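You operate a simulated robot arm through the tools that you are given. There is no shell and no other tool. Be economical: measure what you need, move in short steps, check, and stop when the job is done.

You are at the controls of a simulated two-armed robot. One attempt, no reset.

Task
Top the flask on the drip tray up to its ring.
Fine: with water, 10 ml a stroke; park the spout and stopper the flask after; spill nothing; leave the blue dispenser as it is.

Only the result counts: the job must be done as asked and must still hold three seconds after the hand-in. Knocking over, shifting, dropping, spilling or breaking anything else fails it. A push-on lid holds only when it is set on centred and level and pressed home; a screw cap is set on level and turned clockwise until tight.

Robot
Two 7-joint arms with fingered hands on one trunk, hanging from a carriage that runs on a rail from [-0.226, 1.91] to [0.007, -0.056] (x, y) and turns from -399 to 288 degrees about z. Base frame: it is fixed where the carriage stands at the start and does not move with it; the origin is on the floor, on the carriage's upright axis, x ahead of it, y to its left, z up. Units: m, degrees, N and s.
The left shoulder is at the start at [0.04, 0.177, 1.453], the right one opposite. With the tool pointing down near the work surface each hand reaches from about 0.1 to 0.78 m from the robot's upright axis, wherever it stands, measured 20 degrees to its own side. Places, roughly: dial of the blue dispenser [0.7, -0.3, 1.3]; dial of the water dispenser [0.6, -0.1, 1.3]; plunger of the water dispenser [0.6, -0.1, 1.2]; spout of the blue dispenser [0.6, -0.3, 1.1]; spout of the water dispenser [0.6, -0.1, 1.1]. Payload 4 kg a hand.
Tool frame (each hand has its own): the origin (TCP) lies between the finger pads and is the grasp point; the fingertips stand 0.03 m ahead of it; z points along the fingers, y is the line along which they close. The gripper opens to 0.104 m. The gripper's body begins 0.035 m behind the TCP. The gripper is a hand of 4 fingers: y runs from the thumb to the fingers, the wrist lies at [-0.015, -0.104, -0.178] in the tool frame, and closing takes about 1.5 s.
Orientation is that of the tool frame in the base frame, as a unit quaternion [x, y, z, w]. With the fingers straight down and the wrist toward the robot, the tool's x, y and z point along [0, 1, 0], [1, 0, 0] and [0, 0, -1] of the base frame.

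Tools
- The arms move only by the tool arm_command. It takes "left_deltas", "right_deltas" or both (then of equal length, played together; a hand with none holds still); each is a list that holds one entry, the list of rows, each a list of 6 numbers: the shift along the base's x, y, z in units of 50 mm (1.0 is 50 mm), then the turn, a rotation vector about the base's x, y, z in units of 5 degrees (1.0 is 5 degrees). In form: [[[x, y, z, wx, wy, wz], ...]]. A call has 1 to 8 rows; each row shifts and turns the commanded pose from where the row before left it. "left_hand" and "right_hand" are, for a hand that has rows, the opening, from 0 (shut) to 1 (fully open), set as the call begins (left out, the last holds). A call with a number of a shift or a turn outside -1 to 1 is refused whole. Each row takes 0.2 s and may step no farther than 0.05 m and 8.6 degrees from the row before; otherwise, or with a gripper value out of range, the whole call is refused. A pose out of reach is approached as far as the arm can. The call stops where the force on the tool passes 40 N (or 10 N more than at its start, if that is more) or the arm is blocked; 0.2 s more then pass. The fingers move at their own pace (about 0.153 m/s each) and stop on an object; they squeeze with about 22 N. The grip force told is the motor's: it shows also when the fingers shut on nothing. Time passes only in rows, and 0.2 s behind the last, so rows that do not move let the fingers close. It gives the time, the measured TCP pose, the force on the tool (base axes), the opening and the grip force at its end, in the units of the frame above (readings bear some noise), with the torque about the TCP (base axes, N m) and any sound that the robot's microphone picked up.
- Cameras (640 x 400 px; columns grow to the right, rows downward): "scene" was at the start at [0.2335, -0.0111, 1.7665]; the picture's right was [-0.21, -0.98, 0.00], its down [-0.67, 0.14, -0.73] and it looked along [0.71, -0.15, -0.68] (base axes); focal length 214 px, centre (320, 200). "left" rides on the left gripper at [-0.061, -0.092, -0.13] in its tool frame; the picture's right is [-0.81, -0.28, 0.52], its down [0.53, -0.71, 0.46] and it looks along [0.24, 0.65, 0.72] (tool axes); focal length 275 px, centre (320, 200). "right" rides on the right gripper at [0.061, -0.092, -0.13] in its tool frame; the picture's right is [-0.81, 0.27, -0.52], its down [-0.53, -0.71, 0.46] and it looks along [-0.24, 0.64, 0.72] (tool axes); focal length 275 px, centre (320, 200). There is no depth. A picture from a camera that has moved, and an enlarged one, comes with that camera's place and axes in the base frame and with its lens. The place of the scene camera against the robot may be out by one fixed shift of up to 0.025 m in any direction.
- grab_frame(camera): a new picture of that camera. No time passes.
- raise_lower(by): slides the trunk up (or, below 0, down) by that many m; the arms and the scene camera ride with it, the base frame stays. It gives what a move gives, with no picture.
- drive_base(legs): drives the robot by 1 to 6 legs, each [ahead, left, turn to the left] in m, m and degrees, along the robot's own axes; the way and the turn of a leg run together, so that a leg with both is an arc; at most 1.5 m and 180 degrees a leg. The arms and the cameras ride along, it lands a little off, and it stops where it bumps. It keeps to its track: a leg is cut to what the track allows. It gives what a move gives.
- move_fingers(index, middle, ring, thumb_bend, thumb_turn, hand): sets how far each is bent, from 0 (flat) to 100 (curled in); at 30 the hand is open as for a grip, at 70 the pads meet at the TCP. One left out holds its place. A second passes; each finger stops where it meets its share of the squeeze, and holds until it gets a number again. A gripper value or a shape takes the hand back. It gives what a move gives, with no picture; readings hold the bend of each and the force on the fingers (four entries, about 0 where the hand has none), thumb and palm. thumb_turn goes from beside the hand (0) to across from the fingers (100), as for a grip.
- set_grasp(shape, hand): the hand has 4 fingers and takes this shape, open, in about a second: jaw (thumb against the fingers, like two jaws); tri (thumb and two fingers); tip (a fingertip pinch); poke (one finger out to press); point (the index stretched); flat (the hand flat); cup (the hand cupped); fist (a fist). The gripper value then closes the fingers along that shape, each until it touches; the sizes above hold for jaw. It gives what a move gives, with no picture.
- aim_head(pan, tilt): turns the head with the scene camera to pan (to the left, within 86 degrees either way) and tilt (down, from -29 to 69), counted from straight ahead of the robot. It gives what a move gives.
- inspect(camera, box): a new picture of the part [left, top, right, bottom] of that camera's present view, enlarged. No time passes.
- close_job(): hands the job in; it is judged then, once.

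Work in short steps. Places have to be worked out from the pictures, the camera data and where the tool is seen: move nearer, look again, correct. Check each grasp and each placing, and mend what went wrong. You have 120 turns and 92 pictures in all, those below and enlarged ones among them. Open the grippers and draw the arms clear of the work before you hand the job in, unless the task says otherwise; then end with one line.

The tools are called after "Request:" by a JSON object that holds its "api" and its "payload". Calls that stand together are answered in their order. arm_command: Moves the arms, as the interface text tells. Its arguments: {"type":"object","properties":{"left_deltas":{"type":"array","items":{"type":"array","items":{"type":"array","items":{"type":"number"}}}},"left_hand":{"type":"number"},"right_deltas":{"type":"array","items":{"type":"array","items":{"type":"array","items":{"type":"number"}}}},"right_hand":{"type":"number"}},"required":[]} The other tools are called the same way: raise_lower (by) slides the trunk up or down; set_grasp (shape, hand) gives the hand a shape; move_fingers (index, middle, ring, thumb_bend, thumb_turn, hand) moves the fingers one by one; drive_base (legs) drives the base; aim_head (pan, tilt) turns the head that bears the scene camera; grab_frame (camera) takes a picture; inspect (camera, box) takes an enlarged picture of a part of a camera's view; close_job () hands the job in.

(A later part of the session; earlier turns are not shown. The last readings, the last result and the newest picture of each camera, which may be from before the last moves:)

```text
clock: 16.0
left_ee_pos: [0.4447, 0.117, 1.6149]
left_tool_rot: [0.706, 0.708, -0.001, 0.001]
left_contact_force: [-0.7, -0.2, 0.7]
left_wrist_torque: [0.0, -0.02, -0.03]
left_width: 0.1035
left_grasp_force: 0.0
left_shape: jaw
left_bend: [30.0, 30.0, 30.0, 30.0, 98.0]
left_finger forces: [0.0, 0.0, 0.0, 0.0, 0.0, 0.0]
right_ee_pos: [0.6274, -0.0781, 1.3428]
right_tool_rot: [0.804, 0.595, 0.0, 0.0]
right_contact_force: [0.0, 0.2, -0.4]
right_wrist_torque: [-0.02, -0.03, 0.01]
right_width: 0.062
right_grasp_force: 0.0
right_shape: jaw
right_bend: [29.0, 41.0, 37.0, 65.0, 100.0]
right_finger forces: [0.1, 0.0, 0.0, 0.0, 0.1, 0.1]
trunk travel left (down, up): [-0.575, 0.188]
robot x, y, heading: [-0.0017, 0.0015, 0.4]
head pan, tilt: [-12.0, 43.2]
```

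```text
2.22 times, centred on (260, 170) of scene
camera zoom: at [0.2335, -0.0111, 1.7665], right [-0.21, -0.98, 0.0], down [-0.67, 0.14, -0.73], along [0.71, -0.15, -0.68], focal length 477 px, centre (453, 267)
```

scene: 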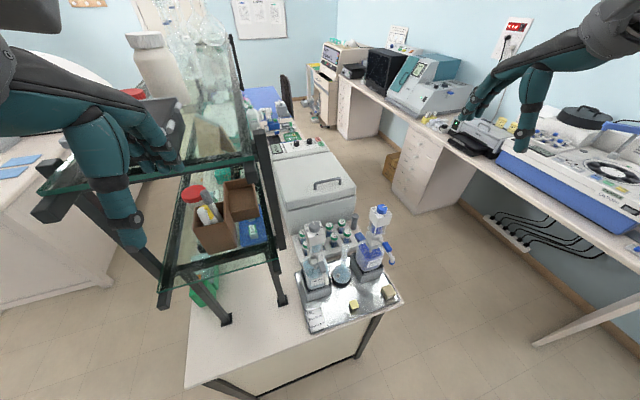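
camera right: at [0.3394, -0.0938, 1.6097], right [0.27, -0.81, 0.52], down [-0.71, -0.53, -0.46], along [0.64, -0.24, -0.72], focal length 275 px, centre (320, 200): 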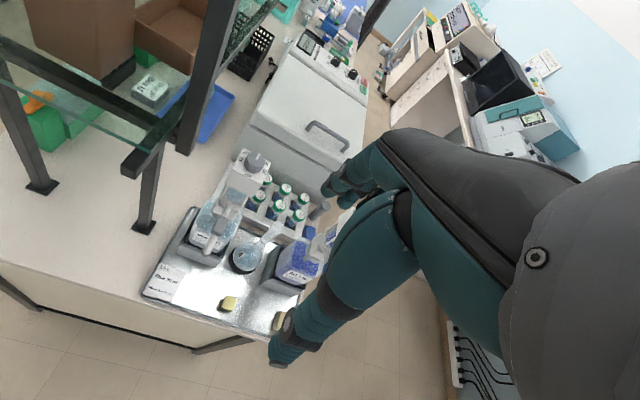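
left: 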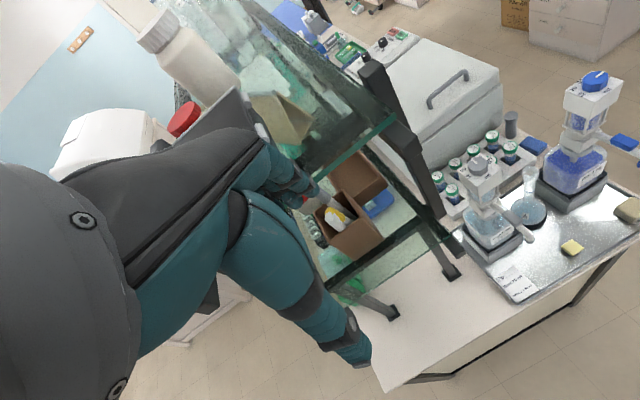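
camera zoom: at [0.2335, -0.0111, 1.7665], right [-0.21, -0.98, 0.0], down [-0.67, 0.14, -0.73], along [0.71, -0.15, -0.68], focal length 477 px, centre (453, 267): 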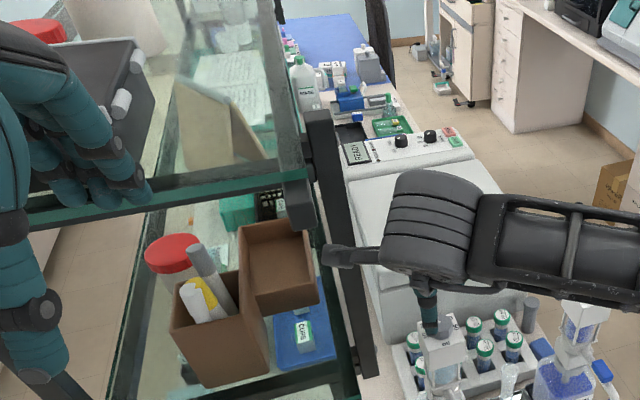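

Clear of the shelf again, and the pointer now sits between 20 and 30. I align the hand to yaw ≈ -1° (an octagon face pair), descend and grip again.

Request:
{"api": "arm_command", "payload": {"right_deltas": [[[0, 0, 0, 0, 0, 1], [0, 0, 0, 0, 0, 1], [0, 0, 0, 0, 0, 1], [0, 0, -0.5, 0, 0, 0], [0, 0, -0.5, 0, 0, 0]]]}}

Request:
{"api": "arm_command", "payload": {"right_deltas": [[[0, 0, 0, 0, 0, 0], [0, 0, 0, 0, 0, 0], [0, 0, 0, 0, 0, 0], [0, 0, 0, 0, 0, 0], [0, 0, 0, 0, 0, 0]]], "right_hand": 0.15}}

Request:
{"api": "arm_command", "payload": {"right_deltas": [[[0, 0, 0, 0, 0, 1], [0, 0, 0, 0, 0, 1], [0, 0, 0, 0, 0, 1], [0, 0, 0, 0, 0, 1], [0, 0, 0, 0, 0, 1], [0, 0, 0, 0, 0, 1], [0, 0, 0, 0, 0, 1], [0, 0, 0, 0, 0, 1]]]}}

Request:
{"api": "arm_command", "payload": {"right_deltas": [[[0, 0, 0, 0, 0, 0.7], [0, 0, 0, 0, 0, 0.7]]]}}

Request:
{"api": "inspect", "payload": {"camera": "left", "box": [440, 110, 540, 210]}}

```text
clock: 17.2
left_ee_pos: [0.444, 0.1181, 1.6144]
left_tool_rot: [0.706, 0.708, -0.002, 0.0]
left_contact_force: [-0.5, -0.2, 0.9]
left_wrist_torque: [-0.06, -0.03, -0.01]
left_width: 0.1037
left_grasp_force: 0.0
left_shape: jaw
left_bend: [30.0, 30.0, 30.0, 30.0, 98.0]
left_finger forces: [0.0, 0.1, 0.0, 0.1, 0.0, 0.0]
right_ee_pos: [0.6265, -0.0771, 1.2928]
right_tool_rot: [0.72, 0.694, 0.0, 0.0]
right_contact_force: [-0.2, -0.3, -0.2]
right_wrist_torque: [0.02, -0.04, 0.01]
right_width: 0.0621
right_grasp_force: 0.1
right_shape: jaw
right_bend: [29.0, 41.0, 37.0, 65.0, 100.0]
right_finger forces: [0.0, 0.0, 0.1, 0.1, 0.0, 0.0]
trunk travel left (down, up): [-0.575, 0.188]
robot x, y, heading: [-0.0007, 0.0007, -0.1]
head pan, tilt: [-12.0, 43.2]
```

```text
clock: 18.4
left_ee_pos: [0.4441, 0.1178, 1.614]
left_tool_rot: [0.706, 0.708, -0.001, -0.001]
left_contact_force: [0.9, -0.2, 0.7]
left_wrist_torque: [0.01, 0.01, 0.02]
left_width: 0.1038
left_grasp_force: 0.1
left_shape: jaw
left_bend: [30.0, 30.0, 30.0, 30.0, 98.0]
left_finger forces: [0.1, 0.0, 0.0, 0.0, 0.0, 0.0]
right_ee_pos: [0.6287, -0.0777, 1.292]
right_tool_rot: [0.719, 0.695, 0.0, 0.0]
right_contact_force: [1.0, 1.6, 0.3]
right_wrist_torque: [0.02, -0.1, -0.02]
right_width: 0.0205
right_grasp_force: 22.2
right_shape: jaw
right_bend: [73.0, 56.0, 65.0, 75.0, 100.0]
right_finger forces: [8.7, 7.6, 2.0, 0.0, 15.9, 0.0]
trunk travel left (down, up): [-0.575, 0.188]
robot x, y, heading: [-0.0009, 0.0002, -0.2]
head pan, tilt: [-12.0, 43.2]
```

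```text
clock: 20.2
left_ee_pos: [0.4442, 0.118, 1.6137]
left_tool_rot: [0.706, 0.708, -0.002, 0.0]
left_contact_force: [0.2, 0.5, -0.4]
left_wrist_torque: [0.0, -0.04, -0.02]
left_width: 0.1037
left_grasp_force: 0.0
left_shape: jaw
left_bend: [30.0, 30.0, 30.0, 30.0, 98.0]
left_finger forces: [0.0, 0.0, 0.0, 0.0, 0.0, 0.0]
right_ee_pos: [0.6266, -0.0779, 1.2935]
right_tool_rot: [0.437, 0.899, 0.0, 0.0]
right_contact_force: [1.7, -0.8, -0.4]
right_wrist_torque: [-0.04, -0.02, -0.02]
right_width: 0.0203
right_grasp_force: 21.8
right_shape: jaw
right_bend: [73.0, 56.0, 65.0, 75.0, 100.0]
right_finger forces: [8.4, 7.1, 2.6, 0.0, 15.2, 0.1]
trunk travel left (down, up): [-0.575, 0.188]
robot x, y, heading: [-0.0021, 0.0007, -0.1]
head pan, tilt: [-12.0, 43.2]
```

```text
clock: 20.8
left_ee_pos: [0.4448, 0.1177, 1.6144]
left_tool_rot: [0.706, 0.708, -0.001, 0.0]
left_contact_force: [-0.2, -0.5, -0.8]
left_wrist_torque: [0.01, -0.01, -0.03]
left_width: 0.1038
left_grasp_force: 0.1
left_shape: jaw
left_bend: [30.0, 30.0, 30.0, 30.0, 98.0]
left_finger forces: [0.0, 0.0, 0.0, 0.0, 0.1, 0.0]
right_ee_pos: [0.6276, -0.0789, 1.2923]
right_tool_rot: [0.383, 0.924, 0.001, 0.0]
right_contact_force: [1.3, -0.3, 0.8]
right_wrist_torque: [0.02, -0.06, 0.03]
right_width: 0.0201
right_grasp_force: 22.0
right_shape: jaw
right_bend: [73.0, 56.0, 65.0, 75.0, 100.0]
right_finger forces: [8.5, 7.1, 2.9, 0.0, 15.5, 0.0]
trunk travel left (down, up): [-0.575, 0.188]
robot x, y, heading: [-0.0005, -0.0007, 0.0]
head pan, tilt: [-12.0, 43.2]
```

```text
4.00 times, centred on (490, 160) of left
camera zoom: at [0.3533, 0.0575, 1.7442], right [-0.27, -0.81, -0.52], down [-0.71, 0.53, -0.46], along [0.64, 0.24, -0.73], focal length 1101 px, centre (-360, 360)
```

zoom: 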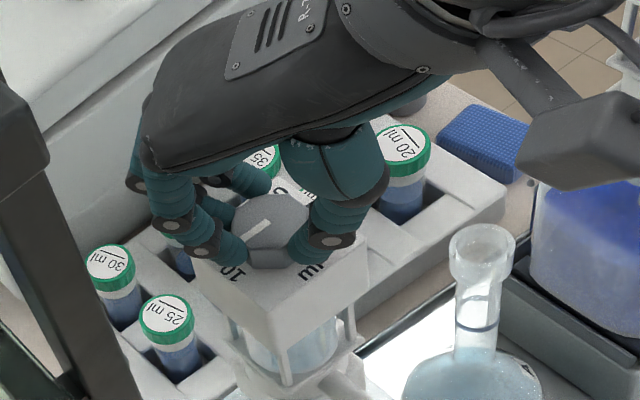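

Pointer is close to 10. I release, lift and rotate back to view it.

Request:
{"api": "arm_command", "payload": {"right_deltas": [[[0, 0, 0, 0, 0, 0], [0, 0, 0, 0, 0, 0], [0, 0, 0.5, 0, 0, 0], [0, 0, 0.5, 0, 0, -1], [0, 0, 0, 0, 0, -1], [0, 0, 0, 0, 0, -1], [0, 0, 0, 0, 0, -1], [0, 0, 0, 0, 0, -1]]], "right_hand": 0.6}}

Request:
{"api": "arm_command", "payload": {"right_deltas": [[[0, 0, 0, 0, 0, -1], [0, 0, 0, 0, 0, -1], [0, 0, 0, 0, 0, -1], [0, 0, 0, 0, 0, -1]]]}}

Request:
{"api": "inspect", "payload": {"camera": "right", "box": [200, 200, 340, 300]}}

Request:
{"api": "inspect", "payload": {"camera": "left", "box": [440, 130, 520, 190]}}

```text
clock: 22.6
left_ee_pos: [0.4441, 0.1191, 1.6143]
left_tool_rot: [0.706, 0.708, -0.002, 0.0]
left_contact_force: [0.4, 0.3, 1.0]
left_wrist_torque: [-0.01, 0.0, 0.0]
left_width: 0.1038
left_grasp_force: 0.1
left_shape: jaw
left_bend: [30.0, 30.0, 30.0, 30.0, 98.0]
left_finger forces: [0.0, 0.0, 0.0, 0.0, 0.0, 0.0]
right_ee_pos: [0.6278, -0.0786, 1.331]
right_tool_rot: [0.574, 0.819, -0.001, 0.0]
right_contact_force: [-0.1, 0.4, 0.3]
right_wrist_torque: [0.0, -0.01, 0.01]
right_width: 0.062
right_grasp_force: 0.1
right_shape: jaw
right_bend: [29.0, 41.0, 37.0, 65.0, 100.0]
right_finger forces: [0.1, 0.0, 0.0, 0.0, 0.0, 0.0]
right hand out of reach, approached as far as the arm can: row 3
trunk travel left (down, up): [-0.575, 0.188]
robot x, y, heading: [0.0019, 0.0012, 0.0]
head pan, tilt: [-12.0, 43.2]
```

```text
clock: 23.6
left_ee_pos: [0.4442, 0.1181, 1.614]
left_tool_rot: [0.706, 0.708, -0.001, 0.0]
left_contact_force: [-1.1, -0.5, -0.9]
left_wrist_torque: [0.04, -0.02, 0.01]
left_width: 0.1038
left_grasp_force: 0.1
left_shape: jaw
left_bend: [30.0, 30.0, 30.0, 30.0, 98.0]
left_finger forces: [0.0, 0.0, 0.0, 0.0, 0.1, 0.1]
right_ee_pos: [0.6277, -0.0782, 1.3309]
right_tool_rot: [0.708, 0.707, 0.0, 0.0]
right_contact_force: [-0.5, 0.4, -0.4]
right_wrist_torque: [-0.02, 0.0, 0.0]
right_width: 0.0621
right_grasp_force: 0.0
right_shape: jaw
right_bend: [29.0, 41.0, 37.0, 65.0, 100.0]
right_finger forces: [0.0, 0.1, 0.0, 0.0, 0.0, 0.1]
trunk travel left (down, up): [-0.575, 0.188]
robot x, y, heading: [0.0043, -0.0002, -0.2]
head pan, tilt: [-12.0, 43.2]
```

```text
4.00 times, centred on (270, 250) of right
camera zoom: at [0.5357, -0.0169, 1.4601], right [0.27, -0.81, 0.52], down [-0.71, -0.53, -0.46], along [0.64, -0.25, -0.72], focal length 1101 px, centre (520, 0)
```

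zoom: 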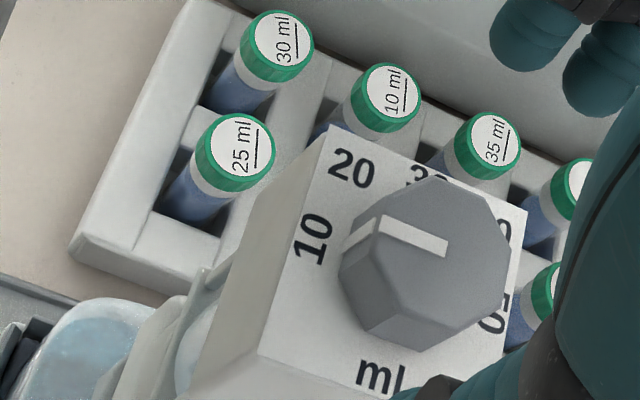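

```text
6.67 times, centred on (480, 160) of left
camera zoom: at [0.3533, 0.0576, 1.7443], right [-0.27, -0.81, -0.52], down [-0.71, 0.53, -0.46], along [0.64, 0.24, -0.73], focal length 1835 px, centre (-747, 467)
```

zoom: 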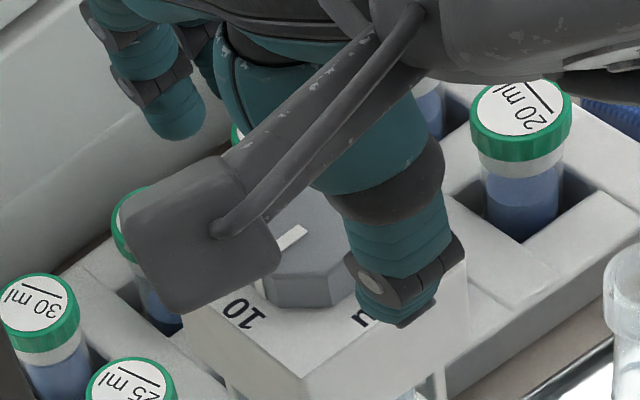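

The dial pointer lies straight toward 10. I lift the hand off, retreat toward the robot and pitch the camera to horizontal for a side view of spout height, flask mouth, level and ring.

Request:
{"api": "arm_command", "payload": {"right_deltas": [[[0, 0, 1, 0, 0, 0], [-0.8, -0.48, 0, 0, 0, 0], [-0.8, -0.48, 0, 0, 0, 0], [-0.8, -0.48, 0, 0, 0, 0], [-0.8, -0.48, 0, 0, 0, 0], [-0.8, -0.48, 0, 0, 0, 0]]]}}

Request:
{"api": "arm_command", "payload": {"right_deltas": [[[0, 0, -0.4, 0, -1, 0], [0, 0, -0.4, 0, -1, 0], [0, 0, -0.4, 0, -1, 0], [0, 0, -0.4, 0, -1, 0], [0, 0, -0.4, 0, -1, 0], [0, 0, -0.4, 0, -1, 0], [0, 0, -0.4, 0, -1, 0], [0, 0, -0.4, 0, -1, 0]]]}}

Request:
{"api": "grab_frame", "payload": {"camera": "right"}}

```text
clock: 25.0
left_ee_pos: [0.4449, 0.1175, 1.6147]
left_tool_rot: [0.706, 0.708, -0.001, -0.001]
left_contact_force: [-0.6, -1.1, -0.1]
left_wrist_torque: [-0.02, 0.0, 0.0]
left_width: 0.1038
left_grasp_force: 0.0
left_shape: jaw
left_bend: [30.0, 30.0, 30.0, 30.0, 98.0]
left_finger forces: [0.1, 0.0, 0.0, 0.0, 0.0, 0.1]
right_ee_pos: [0.4277, -0.2001, 1.3812]
right_tool_rot: [0.707, 0.707, 0.0, 0.0]
right_contact_force: [0.3, 0.0, 0.4]
right_wrist_torque: [0.0, 0.03, -0.03]
right_width: 0.062
right_grasp_force: 0.0
right_shape: jaw
right_bend: [29.0, 41.0, 37.0, 65.0, 100.0]
right_finger forces: [0.0, 0.0, 0.0, 0.0, 0.0, 0.0]
trunk travel left (down, up): [-0.575, 0.188]
robot x, y, heading: [0.0011, -0.003, 0.0]
head pan, tilt: [-12.0, 43.2]
```

```text
clock: 26.8
left_ee_pos: [0.4438, 0.1194, 1.6137]
left_tool_rot: [0.706, 0.708, -0.001, -0.001]
left_contact_force: [-0.7, -0.7, -1.1]
left_wrist_torque: [-0.01, -0.04, 0.01]
left_width: 0.1038
left_grasp_force: 0.0
left_shape: jaw
left_bend: [30.0, 30.0, 30.0, 30.0, 98.0]
left_finger forces: [0.0, 0.0, 0.1, 0.0, 0.0, 0.1]
right_ee_pos: [0.4719, -0.1926, 1.2814]
right_tool_rot: [0.691, 0.689, 0.152, 0.153]
right_contact_force: [0.2, -0.9, 0.8]
right_wrist_torque: [0.03, 0.03, 0.0]
right_width: 0.062
right_grasp_force: 0.1
right_shape: jaw
right_bend: [29.0, 41.0, 37.0, 65.0, 100.0]
right_finger forces: [0.0, 0.1, 0.1, 0.0, 0.1, 0.0]
right hand out of reach, approached as far as the arm can: row 2, 3, 4, 5, 6, 7, 8
trunk travel left (down, up): [-0.575, 0.188]
robot x, y, heading: [-0.0011, 0.0015, -0.1]
head pan, tilt: [-12.0, 43.2]
```

```text
53 pictures are left
camera right: at [0.3323, -0.1308, 1.3599], right [0.03, -0.81, 0.58], down [-0.45, -0.53, -0.71], along [0.89, -0.24, -0.38], focal length 275 px, centre (320, 200)
```

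right: 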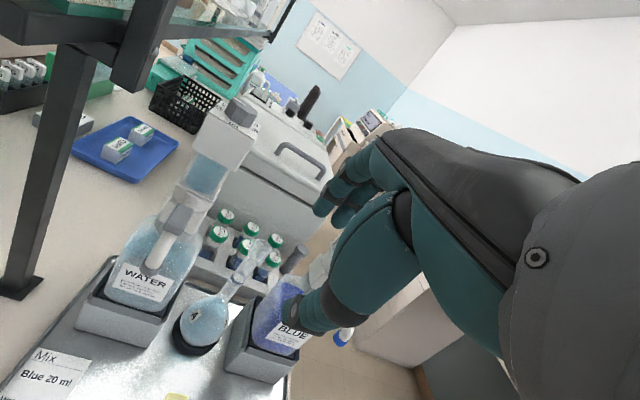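

Command pose resets to the measured one, good. I zoom in on dispenser spout and flask from this side view.

Request:
{"api": "inspect", "payload": {"camera": "right", "box": [100, 180, 300, 370]}}

```text
2.11 times, centred on (200, 275) of right
camera zoom: at [0.3323, -0.1308, 1.3599], right [0.03, -0.81, 0.58], down [-0.45, -0.53, -0.71], along [0.89, -0.24, -0.38], focal length 580 px, centre (573, 42)
```

zoom: 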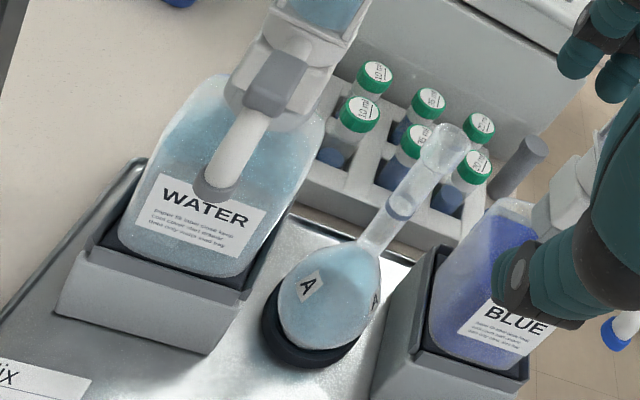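

Spout end and flask mouth heights come out within a few mm of each other, so I'll check again near the flask. I restore the hand to vertical and use a single-finger "poke" shape to swing the spout.

Request:
{"api": "arm_command", "payload": {"right_deltas": [[[0, 0, 0.4, 0, 1, 0], [0, 0, 0.4, 0, 1, 0], [0, 0, 0, 0, 1, 0], [0, 0, 0, 0, 1, 0], [0, 0, 0, 0, 1, 0]]]}}

Request:
{"api": "set_grasp", "payload": {"hand": "right", "shape": "poke"}}

Request:
{"api": "grab_frame", "payload": {"camera": "right"}}

Request:
{"api": "inspect", "payload": {"camera": "scene", "box": [260, 180, 420, 300]}}

```text
clock: 28.0
left_ee_pos: [0.445, 0.1179, 1.6148]
left_tool_rot: [0.707, 0.708, -0.001, 0.0]
left_contact_force: [-0.1, -0.3, 0.5]
left_wrist_torque: [-0.02, 0.01, -0.01]
left_width: 0.1033
left_grasp_force: 0.0
left_shape: jaw
left_bend: [30.0, 30.0, 30.0, 30.0, 98.0]
left_finger forces: [0.0, 0.0, 0.0, 0.1, 0.0, 0.0]
right_ee_pos: [0.4713, -0.1914, 1.3196]
right_tool_rot: [0.707, 0.707, -0.001, 0.0]
right_contact_force: [-0.5, 0.5, 0.3]
right_wrist_torque: [0.0, 0.0, 0.0]
right_width: 0.062
right_grasp_force: 0.2
right_shape: jaw
right_bend: [29.0, 41.0, 37.0, 65.0, 100.0]
right_finger forces: [0.0, 0.0, 0.0, 0.1, 0.1, 0.0]
trunk travel left (down, up): [-0.575, 0.188]
robot x, y, heading: [-0.0016, 0.0032, 0.1]
head pan, tilt: [-12.0, 43.2]
```

```text
clock: 28.9
left_ee_pos: [0.445, 0.118, 1.6138]
left_tool_rot: [0.706, 0.709, -0.001, 0.0]
left_contact_force: [0.5, -0.2, 0.2]
left_wrist_torque: [0.0, 0.0, -0.02]
left_width: 0.1036
left_grasp_force: 0.1
left_shape: jaw
left_bend: [30.0, 30.0, 30.0, 30.0, 98.0]
left_finger forces: [0.0, 0.0, 0.1, 0.0, 0.0, 0.0]
right_ee_pos: [0.4714, -0.1909, 1.3213]
right_tool_rot: [0.707, 0.707, 0.0, 0.0]
right_contact_force: [0.6, 0.0, 0.3]
right_wrist_torque: [0.0, 0.0, -0.01]
right_width: 0.0
right_grasp_force: 0.0
right_shape: poke
right_bend: [70.0, 70.0, 99.0, 100.0, 100.0]
right_finger forces: [0.1, 0.1, 0.0, 0.0, 0.0, 0.0]
trunk travel left (down, up): [-0.575, 0.188]
robot x, y, heading: [-0.0027, 0.0001, -0.1]
head pan, tilt: [-12.0, 43.2]
```

```text
51 pictures are left
camera right: at [0.3791, -0.1298, 1.4506], right [0.27, -0.81, 0.52], down [-0.71, -0.53, -0.46], along [0.64, -0.24, -0.72], focal length 275 px, centre (320, 200)
```

right: 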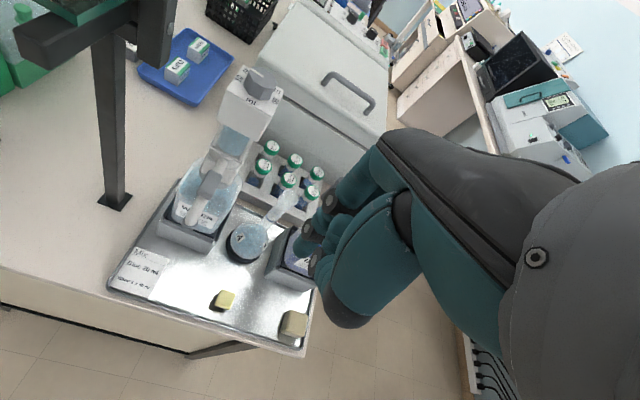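

```text
3.33 times, centred on (340, 240) of scene
camera zoom: at [0.2335, -0.0111, 1.7665], right [-0.21, -0.98, 0.0], down [-0.67, 0.14, -0.73], along [0.71, -0.15, -0.68], focal length 715 px, centre (253, 67)
```

zoom: 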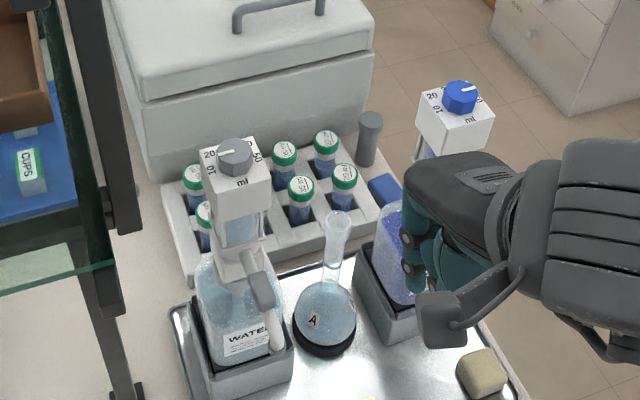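

The poke shape isn't a clean peg, so instead I'll straddle the spout arm from above with an open jaw (thumb on the -y side, fingers on +y), which can steer it both ways. I return to jaw and move over the spout's outer part with yaw ≈50°.

Request:
{"api": "set_grasp", "payload": {"hand": "right", "shape": "jaw"}}

Request:
{"api": "arm_command", "payload": {"right_deltas": [[[0.168, 0.248, 0, 0, 0, 1], [0.168, 0.248, 0, 0, 0, 1], [0.168, 0.248, 0, 0, 0, 1], [0.168, 0.248, 0, 0, 0, 1], [0.168, 0.248, 0, 0, 0, 1], [0.168, 0.248, 0, 0, 0, 1], [0.168, 0.248, 0, 0, 0, 1], [0.168, 0.248, 0, 0, 0, 1]]], "right_hand": 0.8}}

Request:
{"api": "arm_command", "payload": {"right_deltas": [[[0, 0, -0.5, 0, 0, 1], [0, 0, -0.5, 0, 0, 1], [0, 0, 0, 0, 0, 1]]]}}

Request:
{"api": "inspect", "payload": {"camera": "right", "box": [120, 140, 360, 340]}}

Request:
{"api": "inspect", "payload": {"camera": "left", "box": [420, 100, 600, 260]}}

```text
clock: 29.8
left_ee_pos: [0.4458, 0.1182, 1.6131]
left_tool_rot: [0.706, 0.708, -0.001, 0.0]
left_contact_force: [0.6, 0.9, 0.0]
left_wrist_torque: [-0.03, -0.04, -0.03]
left_width: 0.1038
left_grasp_force: 0.1
left_shape: jaw
left_bend: [30.0, 30.0, 30.0, 30.0, 98.0]
left_finger forces: [0.0, 0.0, 0.0, 0.0, 0.0, 0.1]
right_ee_pos: [0.4712, -0.1919, 1.3212]
right_tool_rot: [0.708, 0.706, -0.001, 0.0]
right_contact_force: [0.0, -0.3, 0.1]
right_wrist_torque: [-0.01, 0.04, 0.0]
right_width: 0.104
right_grasp_force: 0.1
right_shape: jaw
right_bend: [30.0, 30.0, 30.0, 30.0, 98.0]
right_finger forces: [0.1, 0.0, 0.0, 0.0, 0.0, 0.0]
trunk travel left (down, up): [-0.575, 0.188]
robot x, y, heading: [0.0017, 0.0002, 0.0]
head pan, tilt: [-12.0, 43.2]
```

```text
clock: 31.6
left_ee_pos: [0.4438, 0.1173, 1.6151]
left_tool_rot: [0.707, 0.707, -0.001, -0.001]
left_contact_force: [0.7, -0.7, -1.6]
left_wrist_torque: [0.01, -0.01, 0.02]
left_width: 0.1036
left_grasp_force: 0.0
left_shape: jaw
left_bend: [30.0, 30.0, 30.0, 30.0, 98.0]
left_finger forces: [0.0, 0.0, 0.0, 0.1, 0.0, 0.0]
right_ee_pos: [0.5372, -0.0918, 1.3227]
right_tool_rot: [0.422, 0.907, 0.0, 0.0]
right_contact_force: [-0.1, 0.2, 0.3]
right_wrist_torque: [-0.02, -0.01, 0.02]
right_width: 0.0834
right_grasp_force: 0.0
right_shape: jaw
right_bend: [27.0, 34.0, 32.0, 49.0, 99.0]
right_finger forces: [0.0, 0.0, 0.0, 0.0, 0.1, 0.0]
trunk travel left (down, up): [-0.575, 0.188]
robot x, y, heading: [-0.0013, -0.0011, -0.0]
head pan, tilt: [-12.0, 43.2]
```

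```text
clock: 32.4
left_ee_pos: [0.4432, 0.1202, 1.6147]
left_tool_rot: [0.707, 0.707, 0.0, 0.0]
left_contact_force: [0.1, -0.4, -0.7]
left_wrist_torque: [0.01, -0.03, 0.03]
left_width: 0.1034
left_grasp_force: 0.0
left_shape: jaw
left_bend: [30.0, 30.0, 30.0, 30.0, 98.0]
left_finger forces: [0.0, 0.0, 0.0, 0.0, 0.0, 0.0]
right_ee_pos: [0.5374, -0.0923, 1.2704]
right_tool_rot: [0.321, 0.947, 0.0, 0.0]
right_contact_force: [0.7, 0.3, -0.3]
right_wrist_torque: [-0.04, 0.0, -0.03]
right_width: 0.0835
right_grasp_force: 0.1
right_shape: jaw
right_bend: [27.0, 34.0, 32.0, 49.0, 99.0]
right_finger forces: [0.0, 0.0, 0.0, 0.0, 0.0, 0.0]
trunk travel left (down, up): [-0.575, 0.188]
robot x, y, heading: [0.0023, 0.0003, 0.2]
head pan, tilt: [-12.0, 43.2]
```

```text
2.00 times, centred on (240, 240) of right
camera zoom: at [0.4325, -0.1271, 1.3999], right [0.81, -0.27, 0.52], down [-0.01, -0.89, -0.46], along [0.59, 0.36, -0.73], focal length 551 px, centre (480, 120)
```

zoom: 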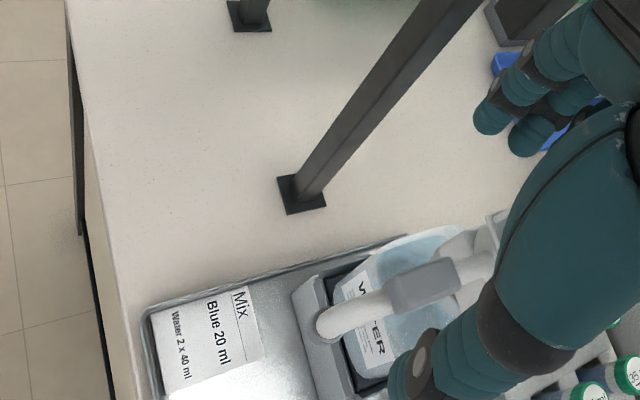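

```text
2.50 times, centred on (510, 180) of left
camera zoom: at [0.3531, 0.0578, 1.7441], right [-0.27, -0.81, -0.52], down [-0.71, 0.53, -0.45], along [0.64, 0.24, -0.73], focal length 688 px, centre (-155, 250)
```

zoom: 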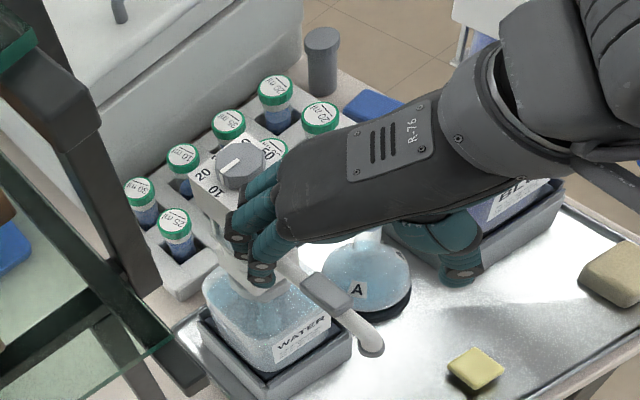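

Pointer is confirmed on 10. Fingers are near the dispenser head's front corner, so I turn 10° more, shift 8 mm outward, and lower partway.

Request:
{"api": "arm_command", "payload": {"right_deltas": [[[-0.16, -0.06, 0, 0, 0, 1], [0, 0, 0, 0, 0, 1], [0, 0, -0.4, 0, 0, 0], [0, 0, -0.4, 0, 0, 0], [0, 0, -0.4, 0, 0, 0]]]}}

Request:
{"api": "inspect", "payload": {"camera": "right", "box": [180, 180, 340, 380]}}

Request:
{"api": "inspect", "payload": {"camera": "left", "box": [440, 130, 570, 260]}}

```text
clock: 33.6
left_ee_pos: [0.4445, 0.118, 1.6133]
left_tool_rot: [0.707, 0.707, -0.001, 0.0]
left_contact_force: [0.3, 0.2, -0.1]
left_wrist_torque: [0.0, 0.01, 0.03]
left_width: 0.1037
left_grasp_force: 0.1
left_shape: jaw
left_bend: [30.0, 30.0, 30.0, 30.0, 98.0]
left_finger forces: [0.1, 0.0, 0.0, 0.0, 0.0, 0.1]
right_ee_pos: [0.5383, -0.0934, 1.2114]
right_tool_rot: [0.322, 0.947, 0.0, 0.0]
right_contact_force: [-0.5, -0.1, 1.1]
right_wrist_torque: [-0.01, 0.02, 0.0]
right_width: 0.0833
right_grasp_force: 0.0
right_shape: jaw
right_bend: [27.0, 34.0, 32.0, 49.0, 99.0]
right_finger forces: [0.0, 0.0, 0.0, 0.0, 0.0, 0.0]
right hand out of reach, approached as far as the arm can: row 1, 2
trunk travel left (down, up): [-0.575, 0.188]
robot x, y, heading: [-0.0001, -0.0008, 0.1]
head pan, tilt: [-12.0, 43.2]
```

```text
2.00 times, centred on (260, 280) of right
camera zoom: at [0.4335, -0.1283, 1.3409], right [0.81, -0.28, 0.52], down [-0.01, -0.89, -0.46], along [0.59, 0.36, -0.73], focal length 551 px, centre (440, 40)
```

zoom: 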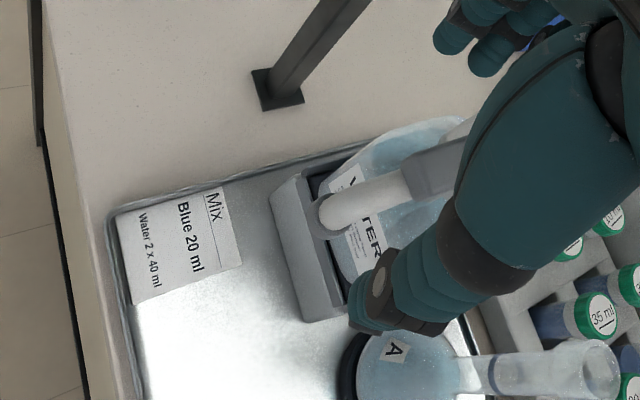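

```text
3.08 times, centred on (505, 195) of left
camera zoom: at [0.3533, 0.0576, 1.7443], right [-0.27, -0.81, -0.52], down [-0.71, 0.53, -0.46], along [0.64, 0.24, -0.73], focal length 847 px, centre (-249, 215)
```

zoom: 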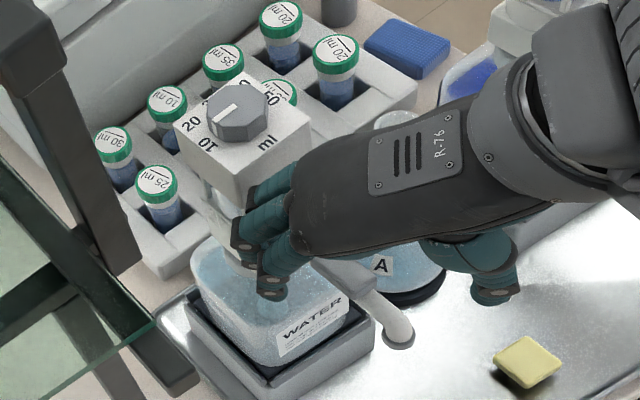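

Still clear. Lowering to TCP z ≈1.172 so fingertips straddle the spout arm.

Request:
{"api": "arm_command", "payload": {"right_deltas": [[[0, 0, -0.4, 0, 0, 0], [0, 0, -0.4, 0, 0, 0]]]}}

Request:
{"api": "inspect", "payload": {"camera": "left", "box": [450, 150, 550, 260]}}

```text
clock: 34.2
left_ee_pos: [0.4447, 0.1183, 1.615]
left_tool_rot: [0.707, 0.707, -0.001, 0.001]
left_contact_force: [-0.1, 0.2, -0.8]
left_wrist_torque: [-0.01, 0.01, -0.04]
left_width: 0.1036
left_grasp_force: 0.1
left_shape: jaw
left_bend: [30.0, 30.0, 30.0, 30.0, 98.0]
left_finger forces: [0.1, 0.0, 0.0, 0.0, 0.0, 0.0]
right_ee_pos: [0.5374, -0.0924, 1.1696]
right_tool_rot: [0.322, 0.947, 0.0, 0.001]
right_contact_force: [0.4, 0.0, -0.1]
right_wrist_torque: [0.0, 0.0, -0.03]
right_width: 0.0834
right_grasp_force: 0.0
right_shape: jaw
right_bend: [27.0, 34.0, 32.0, 49.0, 99.0]
right_finger forces: [0.0, 0.0, 0.0, 0.1, 0.1, 0.0]
trunk travel left (down, up): [-0.575, 0.188]
robot x, y, heading: [0.0013, -0.0012, 0.1]
head pan, tilt: [-12.0, 43.2]
```

```text
3.64 times, centred on (500, 205) of left
camera zoom: at [0.3533, 0.0576, 1.7443], right [-0.27, -0.81, -0.52], down [-0.71, 0.53, -0.46], along [0.64, 0.24, -0.73], focal length 1001 px, centre (-334, 182)
```

zoom: 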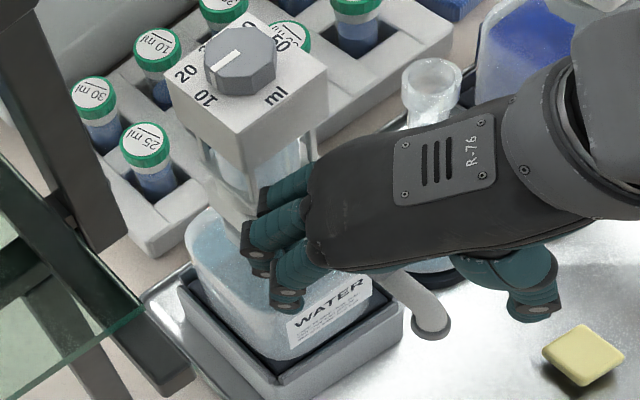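

The straddle must have the thumb behind the spout throughout (hand yaw -45° → 0°), otherwise the jaw axis ends up parallel to the arm. I rise, back off, and rotate the hand the other way.

Request:
{"api": "arm_command", "payload": {"right_deltas": [[[0, 0, 0.8, 0, 0, 0], [0, 0, 0.8, 0, 0, 0], [0, 0, 0.6, 0, 0, -0.5], [-0.5, 0, 0, 0, 0, -1], [-0.5, 0, 0, 0, 0, -1], [-0.5, 0, 0, 0, 0, -1], [0, 0, 0, 0, 0, -1], [0, 0, 0, 0, 0, -1]]]}}

Request:
{"api": "arm_command", "payload": {"right_deltas": [[[0, 0, 0, 0, 0, -1], [0, 0, 0, 0, 0, -1], [0, 0, 0, 0, 0, -1], [0, 0, 0, 0, 0, -1], [0, 0, 0, 0, 0, -1], [0, 0, 0, 0, 0, -1], [0, 0, 0, 0, 0, -1], [0, 0, 0, 0, 0, -1]]]}}

Request:
{"api": "arm_command", "payload": {"right_deltas": [[[0, 0, 0, 0, 0, -1], [0, 0, 0, 0, 0, -1], [0, 0, 0, 0, 0, -1], [0, 0, 0, 0, 0, -1], [0, 0, 0, 0, 0, -1]]], "right_hand": 0.6}}

Request:
{"api": "inspect", "payload": {"camera": "left", "box": [400, 100, 600, 280]}}

```text
clock: 36.0
left_ee_pos: [0.4441, 0.1185, 1.6141]
left_tool_rot: [0.707, 0.707, -0.002, 0.0]
left_contact_force: [0.5, -0.2, -0.6]
left_wrist_torque: [-0.01, -0.02, 0.02]
left_width: 0.1037
left_grasp_force: 0.0
left_shape: jaw
left_bend: [30.0, 30.0, 30.0, 30.0, 98.0]
left_finger forces: [0.1, 0.0, 0.0, 0.1, 0.1, 0.0]
right_ee_pos: [0.4629, -0.0921, 1.2808]
right_tool_rot: [0.539, 0.842, 0.0, 0.0]
right_contact_force: [1.0, -0.5, 0.2]
right_wrist_torque: [0.04, -0.01, 0.04]
right_width: 0.0835
right_grasp_force: 0.1
right_shape: jaw
right_bend: [27.0, 34.0, 32.0, 49.0, 99.0]
right_finger forces: [0.1, 0.0, 0.0, 0.0, 0.0, 0.0]
trunk travel left (down, up): [-0.575, 0.188]
robot x, y, heading: [0.0003, -0.0005, 0.1]
head pan, tilt: [-12.0, 43.2]
```

```text
clock: 37.8
left_ee_pos: [0.4435, 0.1173, 1.6154]
left_tool_rot: [0.707, 0.708, -0.001, 0.001]
left_contact_force: [-0.3, 0.0, 0.0]
left_wrist_torque: [0.01, 0.01, 0.0]
left_width: 0.1035
left_grasp_force: 0.1
left_shape: jaw
left_bend: [30.0, 30.0, 30.0, 30.0, 98.0]
left_finger forces: [0.1, 0.0, 0.1, 0.0, 0.0, 0.1]
right_ee_pos: [0.4634, -0.0914, 1.2811]
right_tool_rot: [0.795, 0.607, 0.0, 0.0]
right_contact_force: [0.0, 0.6, -0.2]
right_wrist_torque: [0.02, -0.01, 0.02]
right_width: 0.0835
right_grasp_force: 0.1
right_shape: jaw
right_bend: [27.0, 34.0, 32.0, 49.0, 99.0]
right_finger forces: [0.0, 0.1, 0.0, 0.1, 0.0, 0.0]
trunk travel left (down, up): [-0.575, 0.188]
robot x, y, heading: [0.0018, -0.0007, -0.0]
head pan, tilt: [-12.0, 43.2]
```

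```text
clock: 39.0
left_ee_pos: [0.4437, 0.118, 1.6138]
left_tool_rot: [0.706, 0.708, -0.001, 0.0]
left_contact_force: [-0.6, 0.5, -0.1]
left_wrist_torque: [-0.01, 0.02, 0.0]
left_width: 0.1033
left_grasp_force: 0.0
left_shape: jaw
left_bend: [30.0, 30.0, 30.0, 30.0, 98.0]
left_finger forces: [0.0, 0.0, 0.0, 0.1, 0.1, 0.1]
right_ee_pos: [0.463, -0.0936, 1.2812]
right_tool_rot: [0.907, 0.421, 0.0, 0.0]
right_contact_force: [0.0, -0.3, -0.3]
right_wrist_torque: [0.03, -0.01, -0.01]
right_width: 0.063
right_grasp_force: 0.1
right_shape: jaw
right_bend: [29.0, 40.0, 37.0, 64.0, 100.0]
right_finger forces: [0.0, 0.0, 0.1, 0.1, 0.1, 0.0]
trunk travel left (down, up): [-0.575, 0.188]
robot x, y, heading: [0.0009, 0.0016, -0.1]
head pan, tilt: [-12.0, 43.2]
```

```text
2.22 times, centred on (500, 190) of left
camera zoom: at [0.3533, 0.0576, 1.7443], right [-0.27, -0.81, -0.52], down [-0.71, 0.53, -0.46], along [0.64, 0.24, -0.73], focal length 612 px, centre (-80, 222)
```

zoom: 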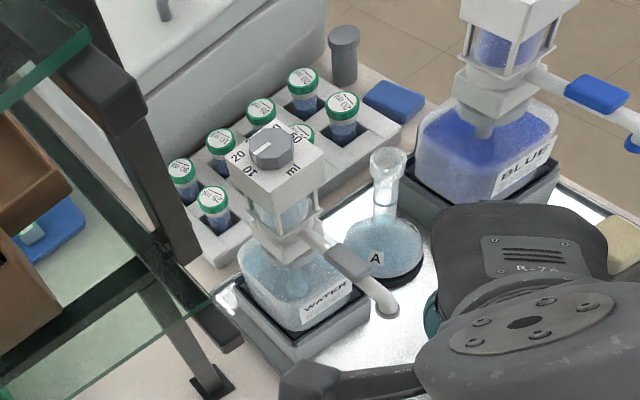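

Yaw is -40°; to keep the fingers clear of the dispenser head I rotate another -25°, then move over the spout at about (0.543, -0.088).

Request:
{"api": "arm_command", "payload": {"right_deltas": [[[0, 0, 0, 0, 0, -1], [0, 0, 0, 0, 0, -1], [0, 0, 0, 0, 0, -1], [0, 0, 0, 0, 0, -1], [0, 0, 0, 0, 0, -1], [0.8, 0, 0, 0, 0, 0], [0.8, 0.06, 0, 0, 0, 0]]]}}

Request:
{"api": "inspect", "payload": {"camera": "right", "box": [160, 140, 360, 340]}}

Request:
{"api": "inspect", "payload": {"camera": "left", "box": [400, 100, 600, 280]}}

```text
clock: 40.6
left_ee_pos: [0.4445, 0.1185, 1.6141]
left_tool_rot: [0.706, 0.709, -0.001, 0.0]
left_contact_force: [0.3, -0.1, -0.1]
left_wrist_torque: [0.01, -0.02, 0.02]
left_width: 0.1039
left_grasp_force: 0.1
left_shape: jaw
left_bend: [30.0, 30.0, 30.0, 30.0, 98.0]
left_finger forces: [0.0, 0.1, 0.0, 0.0, 0.0, 0.0]
right_ee_pos: [0.5422, -0.0902, 1.2815]
right_tool_rot: [0.977, 0.215, 0.0, -0.001]
right_contact_force: [0.3, 0.5, -0.4]
right_wrist_torque: [-0.01, -0.02, 0.01]
right_width: 0.0627
right_grasp_force: 0.1
right_shape: jaw
right_bend: [29.0, 40.0, 37.0, 64.0, 100.0]
right_finger forces: [0.0, 0.0, 0.1, 0.0, 0.0, 0.0]
trunk travel left (down, up): [-0.575, 0.188]
robot x, y, heading: [0.0015, 0.0013, 0.2]
head pan, tilt: [-12.0, 43.2]
```

```text
2.00 times, centred on (260, 240) of right
camera zoom: at [0.5593, 0.0184, 1.4114], right [-0.62, -0.59, 0.52], down [-0.78, 0.42, -0.45], along [0.05, -0.69, -0.72], focal length 551 px, centre (440, 120)
```

zoom: 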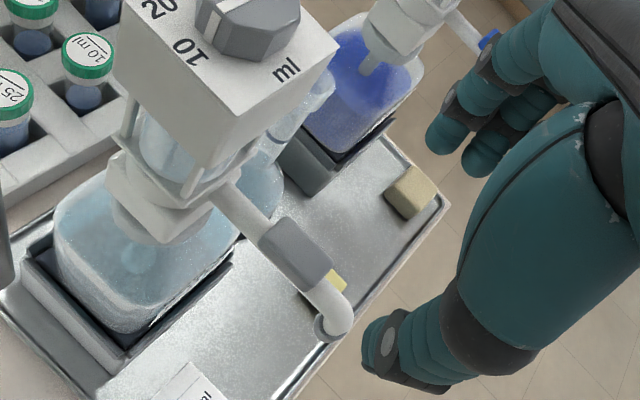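

```text
2.22 times, centred on (500, 190) of left
camera zoom: at [0.3533, 0.0577, 1.7443], right [-0.27, -0.81, -0.52], down [-0.71, 0.53, -0.46], along [0.64, 0.24, -0.73], focal length 612 px, centre (-80, 222)
```

zoom: 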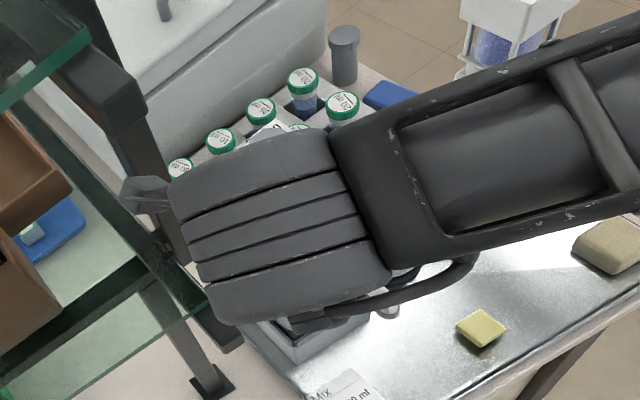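

From here the spout is clearly seen: elbow at (0.528,-0.097), handle (0.566,-0.092). Thumb will land at about x=0.527 behind the elbow; I shift +8 mm in x and lower to straddle.

Request:
{"api": "arm_command", "payload": {"right_deltas": [[[0.16, 0, 0, 0, 0, 0], [0, 0, -0.7, 0, 0, 0], [0, 0, -0.7, 0, 0, 0], [0, 0, -0.7, 0, 0, 0]]]}}

Request:
{"api": "inspect", "payload": {"camera": "right", "box": [160, 180, 360, 380]}}

```text
clock: 41.6
left_ee_pos: [0.4444, 0.1182, 1.6145]
left_tool_rot: [0.707, 0.707, -0.002, -0.001]
left_contact_force: [0.7, 0.1, -0.1]
left_wrist_torque: [-0.01, 0.01, 0.02]
left_width: 0.1034
left_grasp_force: 0.2
left_shape: jaw
left_bend: [30.0, 30.0, 30.0, 30.0, 98.0]
left_finger forces: [0.0, 0.0, 0.0, 0.1, 0.1, 0.0]
right_ee_pos: [0.5507, -0.0903, 1.1753]
right_tool_rot: [0.977, 0.215, 0.0, 0.0]
right_contact_force: [0.4, 0.2, -0.3]
right_wrist_torque: [-0.01, 0.01, -0.02]
right_width: 0.0625
right_grasp_force: 0.2
right_shape: jaw
right_bend: [29.0, 40.0, 37.0, 64.0, 100.0]
right_finger forces: [0.0, 0.0, 0.0, 0.0, 0.1, 0.0]
trunk travel left (down, up): [-0.575, 0.188]
robot x, y, heading: [0.0029, 0.0009, -0.1]
head pan, tilt: [-12.0, 43.2]
```

```text
2.00 times, centred on (260, 280) of right
camera zoom: at [0.5664, 0.0191, 1.3057], right [-0.62, -0.59, 0.52], down [-0.78, 0.42, -0.46], along [0.05, -0.69, -0.72], focal length 551 px, centre (440, 40)
```

zoom: 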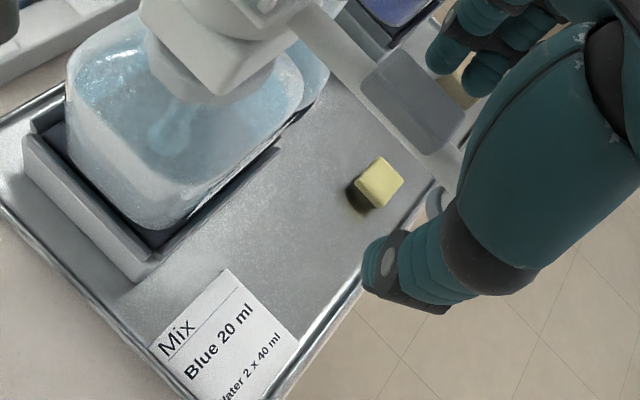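

Thumb sits behind the elbow and the handle lies inside the jaw. I move 10 mm inward along the arm, raise 6 mm for flask clearance, then sweep rigidly about the pivot (0.6275,-0.0785) by 30°.

Request:
{"api": "arm_command", "payload": {"right_deltas": [[[0.2, 0, 0.12, 0, 0, 0], [0.026, -0.114, 0, 0, 0, 1], [0.036, -0.114, 0, 0, 0, 1], [0.046, -0.11, 0, 0, 0, 1], [0.054, -0.104, 0, 0, 0, 1], [0.064, -0.1, 0, 0, 0, 1], [0.072, -0.094, 0, 0, 0, 1]]]}}

Request:
{"api": "inspect", "payload": {"camera": "right", "box": [160, 180, 360, 380]}}

```text
clock: 43.2
left_ee_pos: [0.4434, 0.1193, 1.6148]
left_tool_rot: [0.706, 0.708, -0.001, 0.0]
left_contact_force: [0.4, 1.0, 0.0]
left_wrist_torque: [-0.01, -0.02, 0.01]
left_width: 0.1037
left_grasp_force: 0.0
left_shape: jaw
left_bend: [30.0, 30.0, 30.0, 30.0, 98.0]
left_finger forces: [0.0, 0.1, 0.1, 0.0, 0.0, 0.0]
right_ee_pos: [0.5765, -0.1208, 1.181]
right_tool_rot: [0.887, 0.461, 0.0, 0.0]
right_contact_force: [-1.4, 0.2, 0.2]
right_wrist_torque: [0.01, 0.02, 0.0]
right_width: 0.063
right_grasp_force: 0.0
right_shape: jaw
right_bend: [29.0, 40.0, 37.0, 64.0, 100.0]
right_finger forces: [0.0, 0.1, 0.1, 0.0, 0.6, 0.1]
trunk travel left (down, up): [-0.575, 0.188]
robot x, y, heading: [0.003, 0.001, 0.0]
head pan, tilt: [-12.0, 43.2]
```

```text
2.00 times, centred on (260, 280) of right
camera zoom: at [0.5355, -0.0186, 1.3113], right [-0.24, -0.82, 0.52], down [-0.89, -0.03, -0.45], along [0.39, -0.57, -0.72], focal length 551 px, centre (440, 40)
```

zoom: 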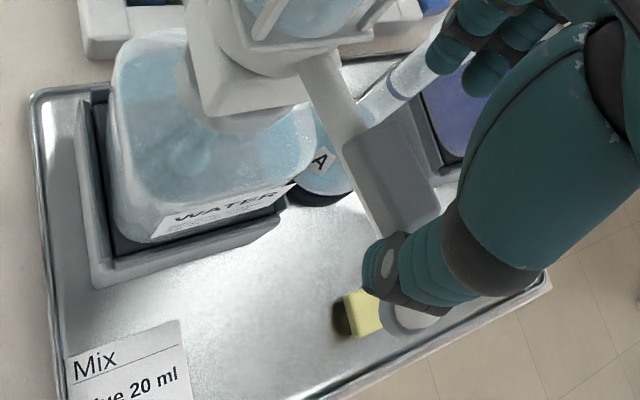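

The spout follows with a light push (elbow now ≈198°, lagging the hand by ~22°). I narrow the jaw to reduce the lag and continue the arc 30°.

Request:
{"api": "arm_command", "payload": {"right_deltas": [[[0, 0, 0, 0, 0, 0], [0.08, -0.086, 0, 0, 0, 1], [0.086, -0.08, 0, 0, 0, 1], [0.094, -0.072, 0, 0, 0, 1], [0.1, -0.064, 0, 0, 0, 1], [0.104, -0.054, 0, 0, 0, 1], [0.11, -0.046, 0, 0, 0, 1]]], "right_hand": 0.42}}

Request:
{"api": "inspect", "payload": {"camera": "right", "box": [160, 180, 360, 380]}}

```text
clock: 44.8
left_ee_pos: [0.4447, 0.1178, 1.614]
left_tool_rot: [0.707, 0.707, -0.001, 0.0]
left_contact_force: [0.4, 0.6, 0.7]
left_wrist_torque: [-0.02, 0.01, 0.02]
left_width: 0.1038
left_grasp_force: 0.0
left_shape: jaw
left_bend: [30.0, 30.0, 30.0, 30.0, 98.0]
left_finger forces: [0.1, 0.0, 0.0, 0.0, 0.1, 0.0]
right_ee_pos: [0.6052, -0.1409, 1.1816]
right_tool_rot: [0.737, 0.675, 0.0, 0.0]
right_contact_force: [-0.1, 0.4, 0.3]
right_wrist_torque: [0.01, -0.02, 0.02]
right_width: 0.0444
right_grasp_force: 0.0
right_shape: jaw
right_bend: [74.0, 48.0, 45.0, 72.0, 100.0]
right_finger forces: [0.0, 0.1, 0.1, 0.1, 0.1, 0.1]
trunk travel left (down, up): [-0.575, 0.188]
robot x, y, heading: [0.0007, 0.0023, -0.1]
head pan, tilt: [-12.0, 43.2]
```

```text
2.00 times, centred on (260, 280) of right
camera zoom: at [0.5183, -0.0724, 1.3117], right [0.2, -0.83, 0.52], down [-0.76, -0.47, -0.46], along [0.62, -0.3, -0.72], focal length 551 px, centre (440, 40)
```

zoom: 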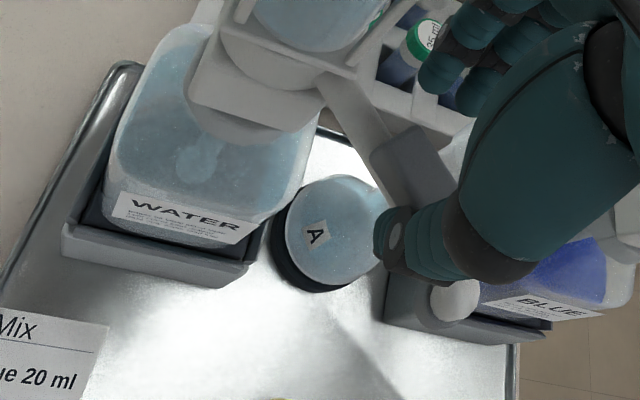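

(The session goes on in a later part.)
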